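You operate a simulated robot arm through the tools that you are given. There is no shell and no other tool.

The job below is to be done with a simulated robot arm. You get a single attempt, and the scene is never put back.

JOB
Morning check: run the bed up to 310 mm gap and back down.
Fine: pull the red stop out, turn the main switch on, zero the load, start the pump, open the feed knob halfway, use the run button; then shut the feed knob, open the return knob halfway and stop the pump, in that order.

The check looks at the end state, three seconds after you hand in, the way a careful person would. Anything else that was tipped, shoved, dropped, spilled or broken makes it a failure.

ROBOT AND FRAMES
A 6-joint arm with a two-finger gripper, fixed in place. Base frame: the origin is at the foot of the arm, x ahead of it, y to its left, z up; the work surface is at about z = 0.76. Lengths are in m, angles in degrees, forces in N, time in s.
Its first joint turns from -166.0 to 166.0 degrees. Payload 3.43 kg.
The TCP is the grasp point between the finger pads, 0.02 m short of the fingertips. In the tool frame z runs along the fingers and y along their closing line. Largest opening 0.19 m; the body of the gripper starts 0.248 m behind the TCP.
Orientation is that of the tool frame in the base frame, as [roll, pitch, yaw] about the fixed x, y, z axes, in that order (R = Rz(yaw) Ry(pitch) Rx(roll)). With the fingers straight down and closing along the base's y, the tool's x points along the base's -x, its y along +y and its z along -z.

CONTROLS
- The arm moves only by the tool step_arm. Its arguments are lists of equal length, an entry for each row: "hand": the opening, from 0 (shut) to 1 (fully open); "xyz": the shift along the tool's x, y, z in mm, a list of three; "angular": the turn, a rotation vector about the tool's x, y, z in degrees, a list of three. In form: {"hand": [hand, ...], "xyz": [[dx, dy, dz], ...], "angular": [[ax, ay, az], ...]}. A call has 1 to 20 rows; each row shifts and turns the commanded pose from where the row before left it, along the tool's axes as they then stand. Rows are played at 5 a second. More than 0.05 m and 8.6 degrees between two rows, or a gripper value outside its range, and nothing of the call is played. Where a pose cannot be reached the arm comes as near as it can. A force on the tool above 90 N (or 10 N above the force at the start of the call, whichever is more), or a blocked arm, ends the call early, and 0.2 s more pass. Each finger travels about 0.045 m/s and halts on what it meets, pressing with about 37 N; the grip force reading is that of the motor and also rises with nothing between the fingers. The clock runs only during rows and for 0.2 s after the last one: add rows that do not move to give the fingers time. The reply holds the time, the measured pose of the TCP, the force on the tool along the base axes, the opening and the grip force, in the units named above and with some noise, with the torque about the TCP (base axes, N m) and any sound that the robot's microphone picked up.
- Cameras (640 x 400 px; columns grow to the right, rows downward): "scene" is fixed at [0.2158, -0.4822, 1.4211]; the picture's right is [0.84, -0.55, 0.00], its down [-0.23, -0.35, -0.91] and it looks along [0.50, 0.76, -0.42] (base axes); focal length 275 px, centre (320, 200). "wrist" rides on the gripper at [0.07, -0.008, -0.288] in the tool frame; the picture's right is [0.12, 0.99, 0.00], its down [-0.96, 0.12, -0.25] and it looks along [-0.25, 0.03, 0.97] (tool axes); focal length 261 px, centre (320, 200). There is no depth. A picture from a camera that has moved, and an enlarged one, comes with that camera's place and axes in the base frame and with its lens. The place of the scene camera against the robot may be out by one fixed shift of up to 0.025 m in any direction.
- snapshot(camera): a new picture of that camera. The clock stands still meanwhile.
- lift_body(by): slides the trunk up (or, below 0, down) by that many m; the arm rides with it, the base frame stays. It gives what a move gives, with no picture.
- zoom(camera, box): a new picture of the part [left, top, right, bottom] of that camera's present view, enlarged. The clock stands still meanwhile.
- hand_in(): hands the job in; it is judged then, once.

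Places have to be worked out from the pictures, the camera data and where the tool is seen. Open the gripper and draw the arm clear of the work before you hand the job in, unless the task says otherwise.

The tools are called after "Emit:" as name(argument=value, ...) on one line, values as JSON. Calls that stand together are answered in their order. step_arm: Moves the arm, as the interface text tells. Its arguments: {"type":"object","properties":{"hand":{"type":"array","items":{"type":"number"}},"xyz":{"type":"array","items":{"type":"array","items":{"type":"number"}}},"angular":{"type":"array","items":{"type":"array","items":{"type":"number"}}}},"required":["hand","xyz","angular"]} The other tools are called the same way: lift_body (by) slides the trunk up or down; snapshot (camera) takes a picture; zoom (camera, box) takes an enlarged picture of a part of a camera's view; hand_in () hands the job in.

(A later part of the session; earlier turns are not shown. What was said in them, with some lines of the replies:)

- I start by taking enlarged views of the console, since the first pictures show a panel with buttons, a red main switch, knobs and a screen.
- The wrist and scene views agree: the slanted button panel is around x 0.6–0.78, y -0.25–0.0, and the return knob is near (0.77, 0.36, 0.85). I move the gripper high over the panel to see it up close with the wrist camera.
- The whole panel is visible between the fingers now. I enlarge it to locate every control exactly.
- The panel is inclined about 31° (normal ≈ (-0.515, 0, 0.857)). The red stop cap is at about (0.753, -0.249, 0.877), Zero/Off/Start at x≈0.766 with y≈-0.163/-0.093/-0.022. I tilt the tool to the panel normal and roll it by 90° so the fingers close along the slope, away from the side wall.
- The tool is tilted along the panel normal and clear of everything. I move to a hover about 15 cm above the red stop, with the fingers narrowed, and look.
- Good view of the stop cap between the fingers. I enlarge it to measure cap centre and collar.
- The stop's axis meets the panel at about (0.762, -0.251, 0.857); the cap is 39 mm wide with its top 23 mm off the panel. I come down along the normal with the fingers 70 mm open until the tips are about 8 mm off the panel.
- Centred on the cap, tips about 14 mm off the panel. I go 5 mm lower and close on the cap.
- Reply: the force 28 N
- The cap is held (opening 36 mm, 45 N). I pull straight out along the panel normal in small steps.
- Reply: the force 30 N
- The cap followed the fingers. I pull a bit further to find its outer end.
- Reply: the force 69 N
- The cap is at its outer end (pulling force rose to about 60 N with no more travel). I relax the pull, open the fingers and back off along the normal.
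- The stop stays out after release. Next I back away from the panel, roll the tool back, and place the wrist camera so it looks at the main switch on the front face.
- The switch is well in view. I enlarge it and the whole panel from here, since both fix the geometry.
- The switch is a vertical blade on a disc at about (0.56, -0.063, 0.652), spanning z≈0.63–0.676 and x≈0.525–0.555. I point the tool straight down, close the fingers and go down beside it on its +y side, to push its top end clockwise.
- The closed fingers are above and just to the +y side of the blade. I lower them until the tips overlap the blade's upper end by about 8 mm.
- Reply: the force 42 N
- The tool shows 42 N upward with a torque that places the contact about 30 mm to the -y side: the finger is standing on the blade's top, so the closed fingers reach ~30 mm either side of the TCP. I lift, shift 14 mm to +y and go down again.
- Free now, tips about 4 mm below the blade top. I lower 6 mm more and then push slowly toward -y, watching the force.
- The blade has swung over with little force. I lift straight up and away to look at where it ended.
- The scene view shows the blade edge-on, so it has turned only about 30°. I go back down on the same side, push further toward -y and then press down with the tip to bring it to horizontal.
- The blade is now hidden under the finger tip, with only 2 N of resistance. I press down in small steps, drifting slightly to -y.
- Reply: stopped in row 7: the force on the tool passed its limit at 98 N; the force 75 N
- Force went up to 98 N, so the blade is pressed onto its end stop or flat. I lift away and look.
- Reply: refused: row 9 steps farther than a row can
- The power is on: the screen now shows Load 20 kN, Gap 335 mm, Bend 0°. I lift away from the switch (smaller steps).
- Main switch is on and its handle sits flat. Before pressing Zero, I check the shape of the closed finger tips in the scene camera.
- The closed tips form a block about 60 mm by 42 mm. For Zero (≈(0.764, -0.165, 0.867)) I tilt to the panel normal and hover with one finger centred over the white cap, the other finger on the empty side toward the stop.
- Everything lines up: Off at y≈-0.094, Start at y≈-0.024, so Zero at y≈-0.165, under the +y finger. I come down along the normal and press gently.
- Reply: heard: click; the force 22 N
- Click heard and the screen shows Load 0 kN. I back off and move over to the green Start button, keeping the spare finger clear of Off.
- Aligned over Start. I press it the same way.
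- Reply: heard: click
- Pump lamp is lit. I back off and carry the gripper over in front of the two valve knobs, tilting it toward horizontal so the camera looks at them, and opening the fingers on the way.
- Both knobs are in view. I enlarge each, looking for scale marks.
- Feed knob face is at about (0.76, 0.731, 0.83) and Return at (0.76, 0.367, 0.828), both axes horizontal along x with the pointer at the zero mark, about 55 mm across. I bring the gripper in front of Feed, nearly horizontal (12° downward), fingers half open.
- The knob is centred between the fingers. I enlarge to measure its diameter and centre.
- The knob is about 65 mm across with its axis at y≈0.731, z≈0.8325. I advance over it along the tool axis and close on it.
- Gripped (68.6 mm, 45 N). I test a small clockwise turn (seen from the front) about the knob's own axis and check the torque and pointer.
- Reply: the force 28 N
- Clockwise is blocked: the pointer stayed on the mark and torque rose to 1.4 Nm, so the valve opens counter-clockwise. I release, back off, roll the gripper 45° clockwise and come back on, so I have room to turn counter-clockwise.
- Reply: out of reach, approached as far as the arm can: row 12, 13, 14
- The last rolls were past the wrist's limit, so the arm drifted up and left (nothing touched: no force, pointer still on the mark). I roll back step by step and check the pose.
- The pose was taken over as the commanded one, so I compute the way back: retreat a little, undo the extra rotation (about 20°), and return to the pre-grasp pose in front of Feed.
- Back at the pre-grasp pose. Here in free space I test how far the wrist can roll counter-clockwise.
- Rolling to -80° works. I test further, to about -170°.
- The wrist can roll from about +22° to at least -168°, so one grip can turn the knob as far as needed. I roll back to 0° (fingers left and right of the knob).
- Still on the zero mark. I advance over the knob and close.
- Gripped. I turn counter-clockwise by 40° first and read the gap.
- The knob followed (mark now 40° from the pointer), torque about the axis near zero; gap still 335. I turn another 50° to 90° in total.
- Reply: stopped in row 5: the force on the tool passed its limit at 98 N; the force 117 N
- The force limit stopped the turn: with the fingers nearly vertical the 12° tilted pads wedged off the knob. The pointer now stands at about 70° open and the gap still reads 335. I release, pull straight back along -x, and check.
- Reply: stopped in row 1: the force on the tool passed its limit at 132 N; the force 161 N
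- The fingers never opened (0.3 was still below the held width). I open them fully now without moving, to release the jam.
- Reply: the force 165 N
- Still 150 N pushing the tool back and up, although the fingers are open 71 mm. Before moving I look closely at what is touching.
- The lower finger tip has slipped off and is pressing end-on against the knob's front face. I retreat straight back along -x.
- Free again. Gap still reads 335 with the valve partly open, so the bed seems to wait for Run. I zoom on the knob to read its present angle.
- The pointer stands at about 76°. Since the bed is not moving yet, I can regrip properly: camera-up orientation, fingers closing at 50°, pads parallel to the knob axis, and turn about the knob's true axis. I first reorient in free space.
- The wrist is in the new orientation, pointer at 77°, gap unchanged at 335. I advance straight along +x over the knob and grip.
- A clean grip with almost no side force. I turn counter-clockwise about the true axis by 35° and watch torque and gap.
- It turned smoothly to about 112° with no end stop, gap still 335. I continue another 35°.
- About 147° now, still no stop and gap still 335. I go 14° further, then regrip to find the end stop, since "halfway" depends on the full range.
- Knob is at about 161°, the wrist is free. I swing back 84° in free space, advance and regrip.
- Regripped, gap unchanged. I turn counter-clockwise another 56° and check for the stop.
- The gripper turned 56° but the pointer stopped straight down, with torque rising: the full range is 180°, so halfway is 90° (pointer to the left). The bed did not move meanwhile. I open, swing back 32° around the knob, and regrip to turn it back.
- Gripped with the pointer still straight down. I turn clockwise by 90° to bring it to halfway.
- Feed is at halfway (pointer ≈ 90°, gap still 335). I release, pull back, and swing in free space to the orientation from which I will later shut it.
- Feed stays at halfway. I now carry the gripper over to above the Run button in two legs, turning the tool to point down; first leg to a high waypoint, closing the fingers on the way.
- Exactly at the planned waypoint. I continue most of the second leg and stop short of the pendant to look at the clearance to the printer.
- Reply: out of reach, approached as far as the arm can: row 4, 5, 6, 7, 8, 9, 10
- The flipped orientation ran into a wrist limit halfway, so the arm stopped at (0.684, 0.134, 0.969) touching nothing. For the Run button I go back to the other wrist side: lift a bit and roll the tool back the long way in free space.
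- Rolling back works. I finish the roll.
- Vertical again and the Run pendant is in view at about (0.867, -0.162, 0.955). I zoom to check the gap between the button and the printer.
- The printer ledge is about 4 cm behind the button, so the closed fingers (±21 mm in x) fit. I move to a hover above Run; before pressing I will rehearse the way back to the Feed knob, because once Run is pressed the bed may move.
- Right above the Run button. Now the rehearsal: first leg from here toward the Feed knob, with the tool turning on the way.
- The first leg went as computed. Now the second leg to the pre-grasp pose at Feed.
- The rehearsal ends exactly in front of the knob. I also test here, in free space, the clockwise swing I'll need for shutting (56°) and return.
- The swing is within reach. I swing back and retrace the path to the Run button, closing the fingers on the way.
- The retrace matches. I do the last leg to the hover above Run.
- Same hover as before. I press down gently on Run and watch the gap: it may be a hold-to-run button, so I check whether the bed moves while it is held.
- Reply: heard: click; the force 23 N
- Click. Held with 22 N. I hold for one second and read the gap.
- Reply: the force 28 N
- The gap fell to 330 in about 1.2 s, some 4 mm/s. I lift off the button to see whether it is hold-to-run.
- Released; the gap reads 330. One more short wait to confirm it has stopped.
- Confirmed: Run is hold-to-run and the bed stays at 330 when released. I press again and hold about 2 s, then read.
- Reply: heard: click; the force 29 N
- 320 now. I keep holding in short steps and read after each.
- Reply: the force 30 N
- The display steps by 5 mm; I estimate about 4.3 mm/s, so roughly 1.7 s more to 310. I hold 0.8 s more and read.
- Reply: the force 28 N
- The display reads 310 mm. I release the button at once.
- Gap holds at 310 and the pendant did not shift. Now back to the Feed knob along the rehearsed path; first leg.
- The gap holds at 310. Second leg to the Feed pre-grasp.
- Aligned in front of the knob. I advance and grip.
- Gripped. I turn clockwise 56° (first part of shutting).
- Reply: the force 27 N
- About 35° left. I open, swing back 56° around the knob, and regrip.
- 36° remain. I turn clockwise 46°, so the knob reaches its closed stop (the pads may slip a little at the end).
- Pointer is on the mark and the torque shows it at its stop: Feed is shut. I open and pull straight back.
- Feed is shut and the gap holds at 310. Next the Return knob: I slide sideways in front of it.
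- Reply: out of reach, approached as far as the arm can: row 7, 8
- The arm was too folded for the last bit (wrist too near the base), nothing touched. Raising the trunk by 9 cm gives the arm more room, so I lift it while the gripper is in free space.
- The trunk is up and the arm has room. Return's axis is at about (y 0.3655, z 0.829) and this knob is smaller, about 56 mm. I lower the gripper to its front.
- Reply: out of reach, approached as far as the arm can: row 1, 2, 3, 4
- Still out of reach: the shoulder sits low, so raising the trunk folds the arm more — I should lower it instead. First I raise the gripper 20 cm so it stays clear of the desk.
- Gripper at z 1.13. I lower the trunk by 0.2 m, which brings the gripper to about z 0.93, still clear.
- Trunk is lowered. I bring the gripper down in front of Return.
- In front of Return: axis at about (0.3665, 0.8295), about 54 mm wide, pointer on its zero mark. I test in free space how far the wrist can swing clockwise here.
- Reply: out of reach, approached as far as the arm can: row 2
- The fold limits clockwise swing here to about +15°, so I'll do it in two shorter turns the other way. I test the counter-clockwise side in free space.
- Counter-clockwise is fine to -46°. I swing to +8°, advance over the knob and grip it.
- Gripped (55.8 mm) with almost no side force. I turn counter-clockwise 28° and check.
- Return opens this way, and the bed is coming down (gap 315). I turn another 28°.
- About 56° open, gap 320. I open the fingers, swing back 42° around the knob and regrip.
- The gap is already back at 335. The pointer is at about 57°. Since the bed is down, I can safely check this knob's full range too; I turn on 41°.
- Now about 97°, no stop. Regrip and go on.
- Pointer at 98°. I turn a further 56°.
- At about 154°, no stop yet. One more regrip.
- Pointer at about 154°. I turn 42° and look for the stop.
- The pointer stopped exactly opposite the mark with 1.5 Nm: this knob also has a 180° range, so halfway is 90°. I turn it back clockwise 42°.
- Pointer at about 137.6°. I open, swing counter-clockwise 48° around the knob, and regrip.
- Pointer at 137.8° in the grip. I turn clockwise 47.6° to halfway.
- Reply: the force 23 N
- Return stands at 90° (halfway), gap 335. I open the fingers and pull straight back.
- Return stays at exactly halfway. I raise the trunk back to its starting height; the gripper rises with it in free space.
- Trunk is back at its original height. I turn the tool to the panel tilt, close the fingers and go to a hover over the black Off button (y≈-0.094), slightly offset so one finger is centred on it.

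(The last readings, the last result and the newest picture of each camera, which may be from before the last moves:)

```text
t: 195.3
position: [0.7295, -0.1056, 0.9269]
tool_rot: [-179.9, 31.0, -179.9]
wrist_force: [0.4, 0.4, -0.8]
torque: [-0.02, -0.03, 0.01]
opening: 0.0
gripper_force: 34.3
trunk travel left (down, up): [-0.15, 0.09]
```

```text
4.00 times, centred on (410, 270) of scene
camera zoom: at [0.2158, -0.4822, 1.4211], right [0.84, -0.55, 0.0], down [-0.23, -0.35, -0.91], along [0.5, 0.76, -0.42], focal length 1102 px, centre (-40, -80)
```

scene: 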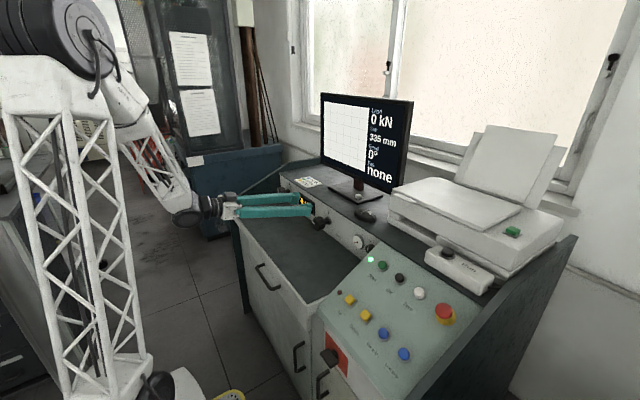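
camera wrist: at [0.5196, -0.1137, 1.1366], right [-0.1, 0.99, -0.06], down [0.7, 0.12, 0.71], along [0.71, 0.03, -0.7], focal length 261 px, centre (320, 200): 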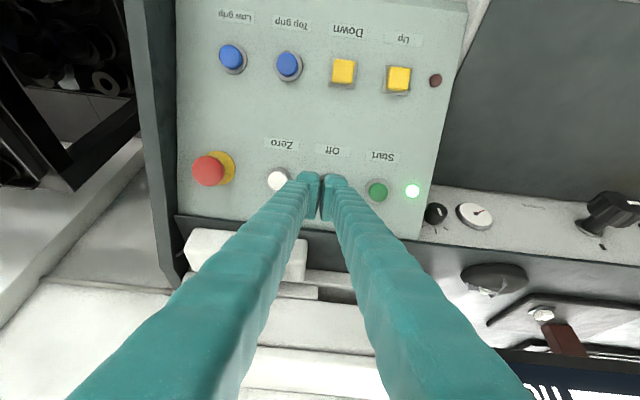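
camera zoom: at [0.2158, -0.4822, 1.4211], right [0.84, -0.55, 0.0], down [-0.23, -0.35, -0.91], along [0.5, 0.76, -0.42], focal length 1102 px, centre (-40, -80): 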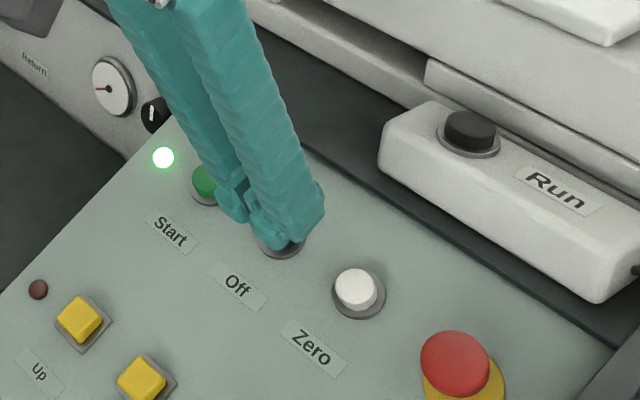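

Aligned over Off. I press it.

Emit:
step_arm(hand=[0, 0, 0, 0, 0, 0, 0, 0, 0], xyz=[[0, 0, 15], [0, 0, 15], [0, 0, 9], [0, 0, 3], [0, 0, 2], [0, 0, 2], [0, 0, 2], [0, 0, 2], [0, 0, 0]], angular=[[0, 0, 0], [0, 0, 0], [0, 0, 0], [0, 0, 0], [0, 0, 0], [0, 0, 0], [0, 0, 0], [0, 0, 0], [0, 0, 0]])

Emit:
zoom(camera="scene", box=[310, 90, 470, 320])

```text
t: 197.3
position: [0.7542, -0.1058, 0.8843]
tool_rot: [-179.9, 31.0, -179.9]
wrist_force: [-14.7, -0.1, 15.7]
torque: [0.15, 0.09, 0.21]
opening: 0.0
gripper_force: 34.6
trunk travel left (down, up): [-0.15, 0.09]
heard: click
```

```text
1.74 times, centred on (390, 205) of scene
camera zoom: at [0.2158, -0.4822, 1.4211], right [0.84, -0.55, 0.0], down [-0.23, -0.35, -0.91], along [0.5, 0.76, -0.42], focal length 479 px, centre (198, 191)
```

zoom: 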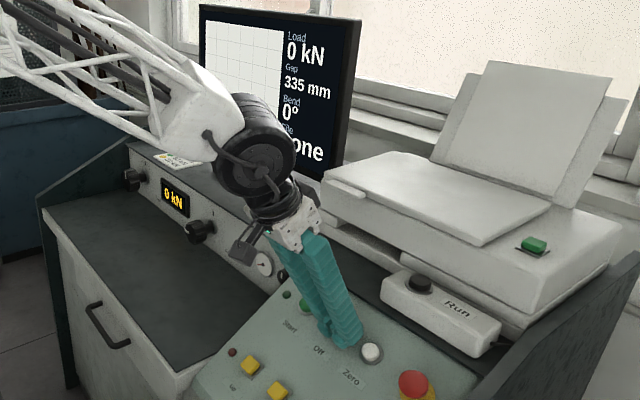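

Click and the green lamp is out: the pump is stopped. I back off along the normal and draw the arm clear, opening the gripper once away.

Emit:
step_arm(hand=[0, 0, 0, 0, 0, 0.2, 0.4, 0.6, 0.8, 1, 1, 1, 1, 1, 1], xyz=[[0, 0, -10], [0, 0, -25], [0, 0, -35], [0, 0, -45], [0, 0, -45], [20, 15, -35], [20, 15, -35], [20, 15, -35], [20, 15, -30], [0, 0, 0], [0, 0, 0], [0, 0, 0], [0, 0, 0], [0, 0, 0], [0, 0, 0]], angular=[[0, 0, 0], [0, 0, 0], [0, 0, 0], [0, 0, 0], [0, 0, 0], [0, 0, 0], [0, 0, 0], [0, 0, 0], [0, 0, 0], [0, 7.75, 0], [0, 7.75, 0], [0, 7.75, 0], [0, 7.75, 0], [0, 0, 0], [0, 0, 0]])

Emit:
snapshot(camera="scene")

Emit:
snapshot(camera="wrist")

Emit:
zoom(camera="scene", box=[310, 230, 490, 400])

Emit:
zoom(camera="scene", box=[260, 90, 420, 260])

```text
t: 200.5
position: [0.5338, -0.0457, 1.0949]
tool_rot: [180.0, -0.1, 180.0]
wrist_force: [0.9, 0.6, 0.1]
torque: [0.02, 0.06, 0.01]
opening: 0.19
gripper_force: 0.3
trunk travel left (down, up): [-0.15, 0.09]
```

```text
taken
```

scene: 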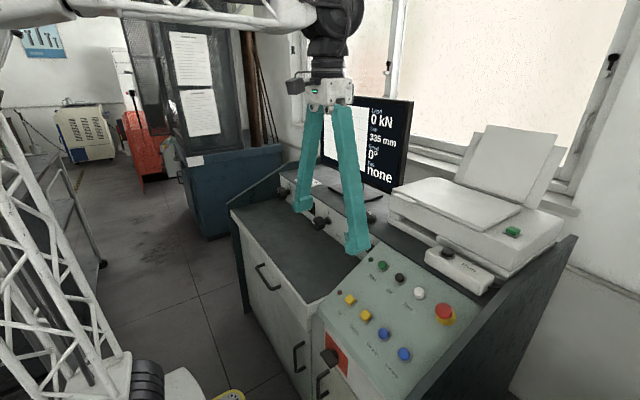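

```text
taken
camera wrist: at [0.4629, -0.0534, 1.382], right [-0.12, 0.99, 0.0], down [0.96, 0.12, 0.25], along [0.25, 0.03, -0.97], focal length 261 px, centre (320, 200)
```

wrist: 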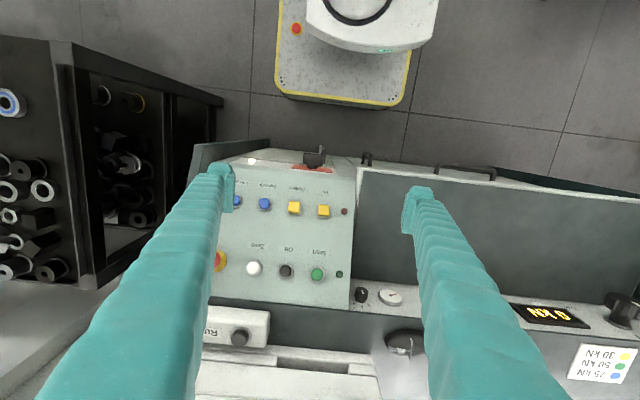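

```text
2.35 times, centred on (400, 315) of scene
camera zoom: at [0.2158, -0.4822, 1.4211], right [0.84, -0.55, 0.0], down [-0.23, -0.35, -0.91], along [0.5, 0.76, -0.42], focal length 648 px, centre (132, -71)
```

zoom: 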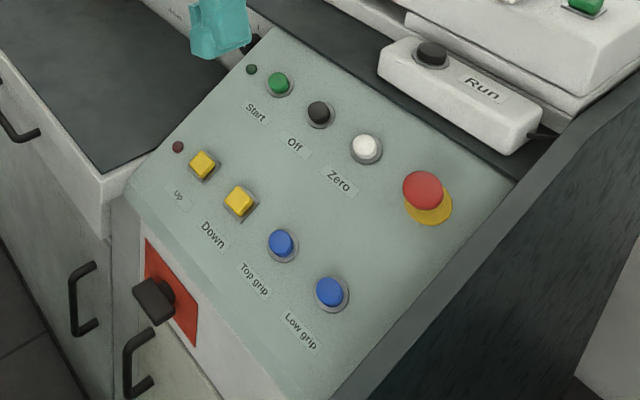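

```text
2.35 times, centred on (340, 175) of scene
camera zoom: at [0.2158, -0.4822, 1.4211], right [0.84, -0.55, 0.0], down [-0.23, -0.35, -0.91], along [0.5, 0.76, -0.42], focal length 648 px, centre (273, 259)
```

zoom: 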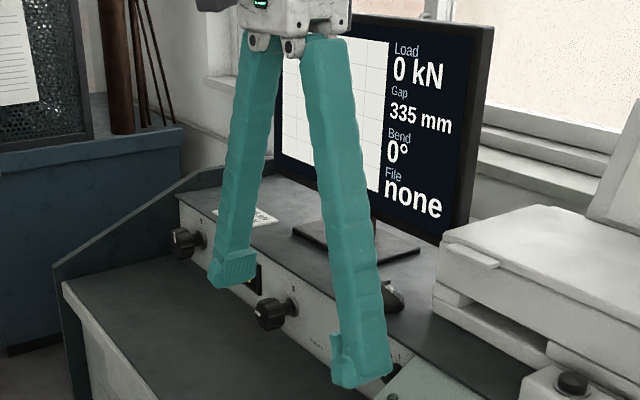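

All controls look right: stop out, main switch across, pump lamp off, Load 0, Gap 335. I raise the arm well clear of the console and check the knobs once more.

Emit:
step_arm(hand=[1, 1, 1, 1, 1, 1, 1], xyz=[[20, 0, -40], [20, 0, -40], [20, 0, -40], [10, 0, -40], [10, 0, -40], [0, 0, 0], [0, 0, 0]], angular=[[0, 0, 0], [0, 0, 0], [0, 0, 0], [0, 0, 0], [0, 0, 0], [0, 0, 0], [0, 0, 0]])

Emit:
zoom(camera="scene", box=[260, 150, 400, 260])

Emit:
snapshot(camera="scene")

Emit:
snapshot(camera="wrist")

```text
t: 202.1
position: [0.4536, -0.0455, 1.2943]
tool_rot: [179.9, 0.0, -180.0]
wrist_force: [0.9, 0.2, -0.2]
torque: [0.02, -0.03, 0.0]
opening: 0.1898
gripper_force: 0.0
trunk travel left (down, up): [-0.15, 0.09]
```

```text
3.64 times, centred on (330, 205) of scene
camera zoom: at [0.2158, -0.4822, 1.4211], right [0.84, -0.55, 0.0], down [-0.23, -0.35, -0.91], along [0.5, 0.76, -0.42], focal length 1002 px, centre (284, 182)
```

zoom: 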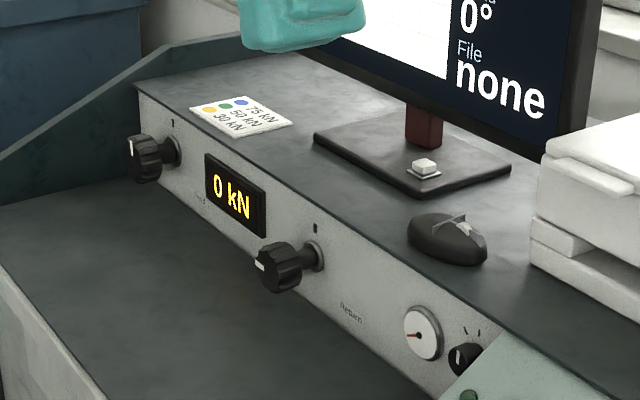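

```text
taken
```

scene: 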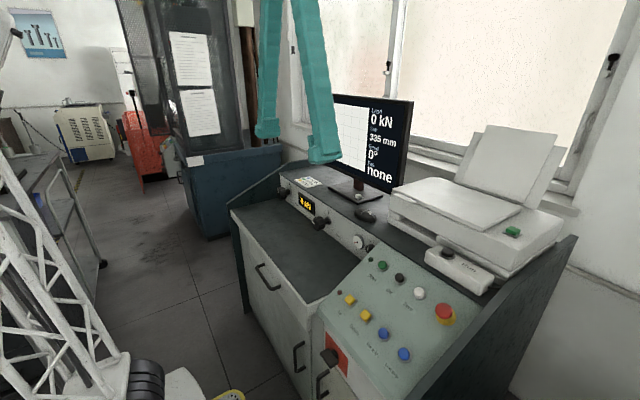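

```text
taken
camera wrist: at [0.3823, -0.0535, 1.5815], right [-0.12, 0.99, 0.0], down [0.96, 0.12, 0.25], along [0.25, 0.03, -0.97], focal length 261 px, centre (320, 200)
```

wrist: 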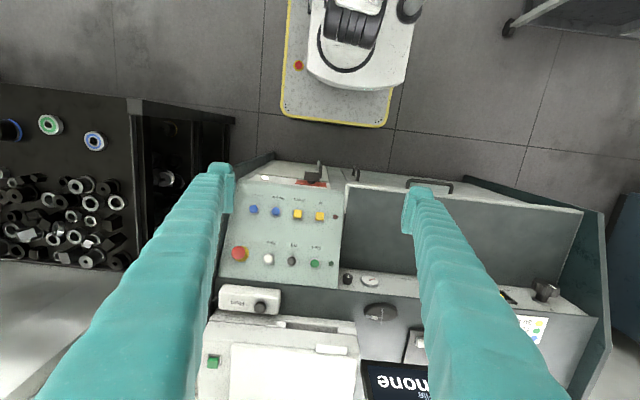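

Everything is in its final state: stop out, main switch on, load zeroed, Feed on its zero mark, Return at halfway, pump off, gap back at 335 mm, arm clear with the gripper open. I hand the job in.

Emit:
hand_in()

```text
The job is handed in.
```

The bed check is done: it went up until the screen read 310 mm gap and came back down to 335 mm, with your steps done in the order you gave. I've handed it in; I haven't seen a result from the check.

| Item | State when handed in |
|---|---|
| Red stop | Pulled out |
| Main switch | On |
| Load | Zeroed, 0 kN |
| Feed knob | Shut, pointer on its zero mark |
| Return knob | Open halfway, 90° of 180° |
| Pump | Off, green lamp out |
| Gap | 335 mm |

- **Gap reading:** the screen only steps in 5 mm, so the real peak could be a couple of millimetres either side of 310. Run only moves the bed while it is held, so I took it up in two presses and let go when the screen showed 310.
- **Finding halfway:** the knobs have no mark for fully open, so I turned each one briefly to its end stop and set it back to the middle. The bed did not move while I did this on Feed; for Return it was already back down.
- **Feed knob jam:** my grip slipped on one turn and a fingertip pressed on the knob face with up to about 160 N. The knob turned freely afterwards and I saw no damage.
- **Where things are:** the arm is clear of the console with the gripper open. I saw nothing else on the console moved or knocked.
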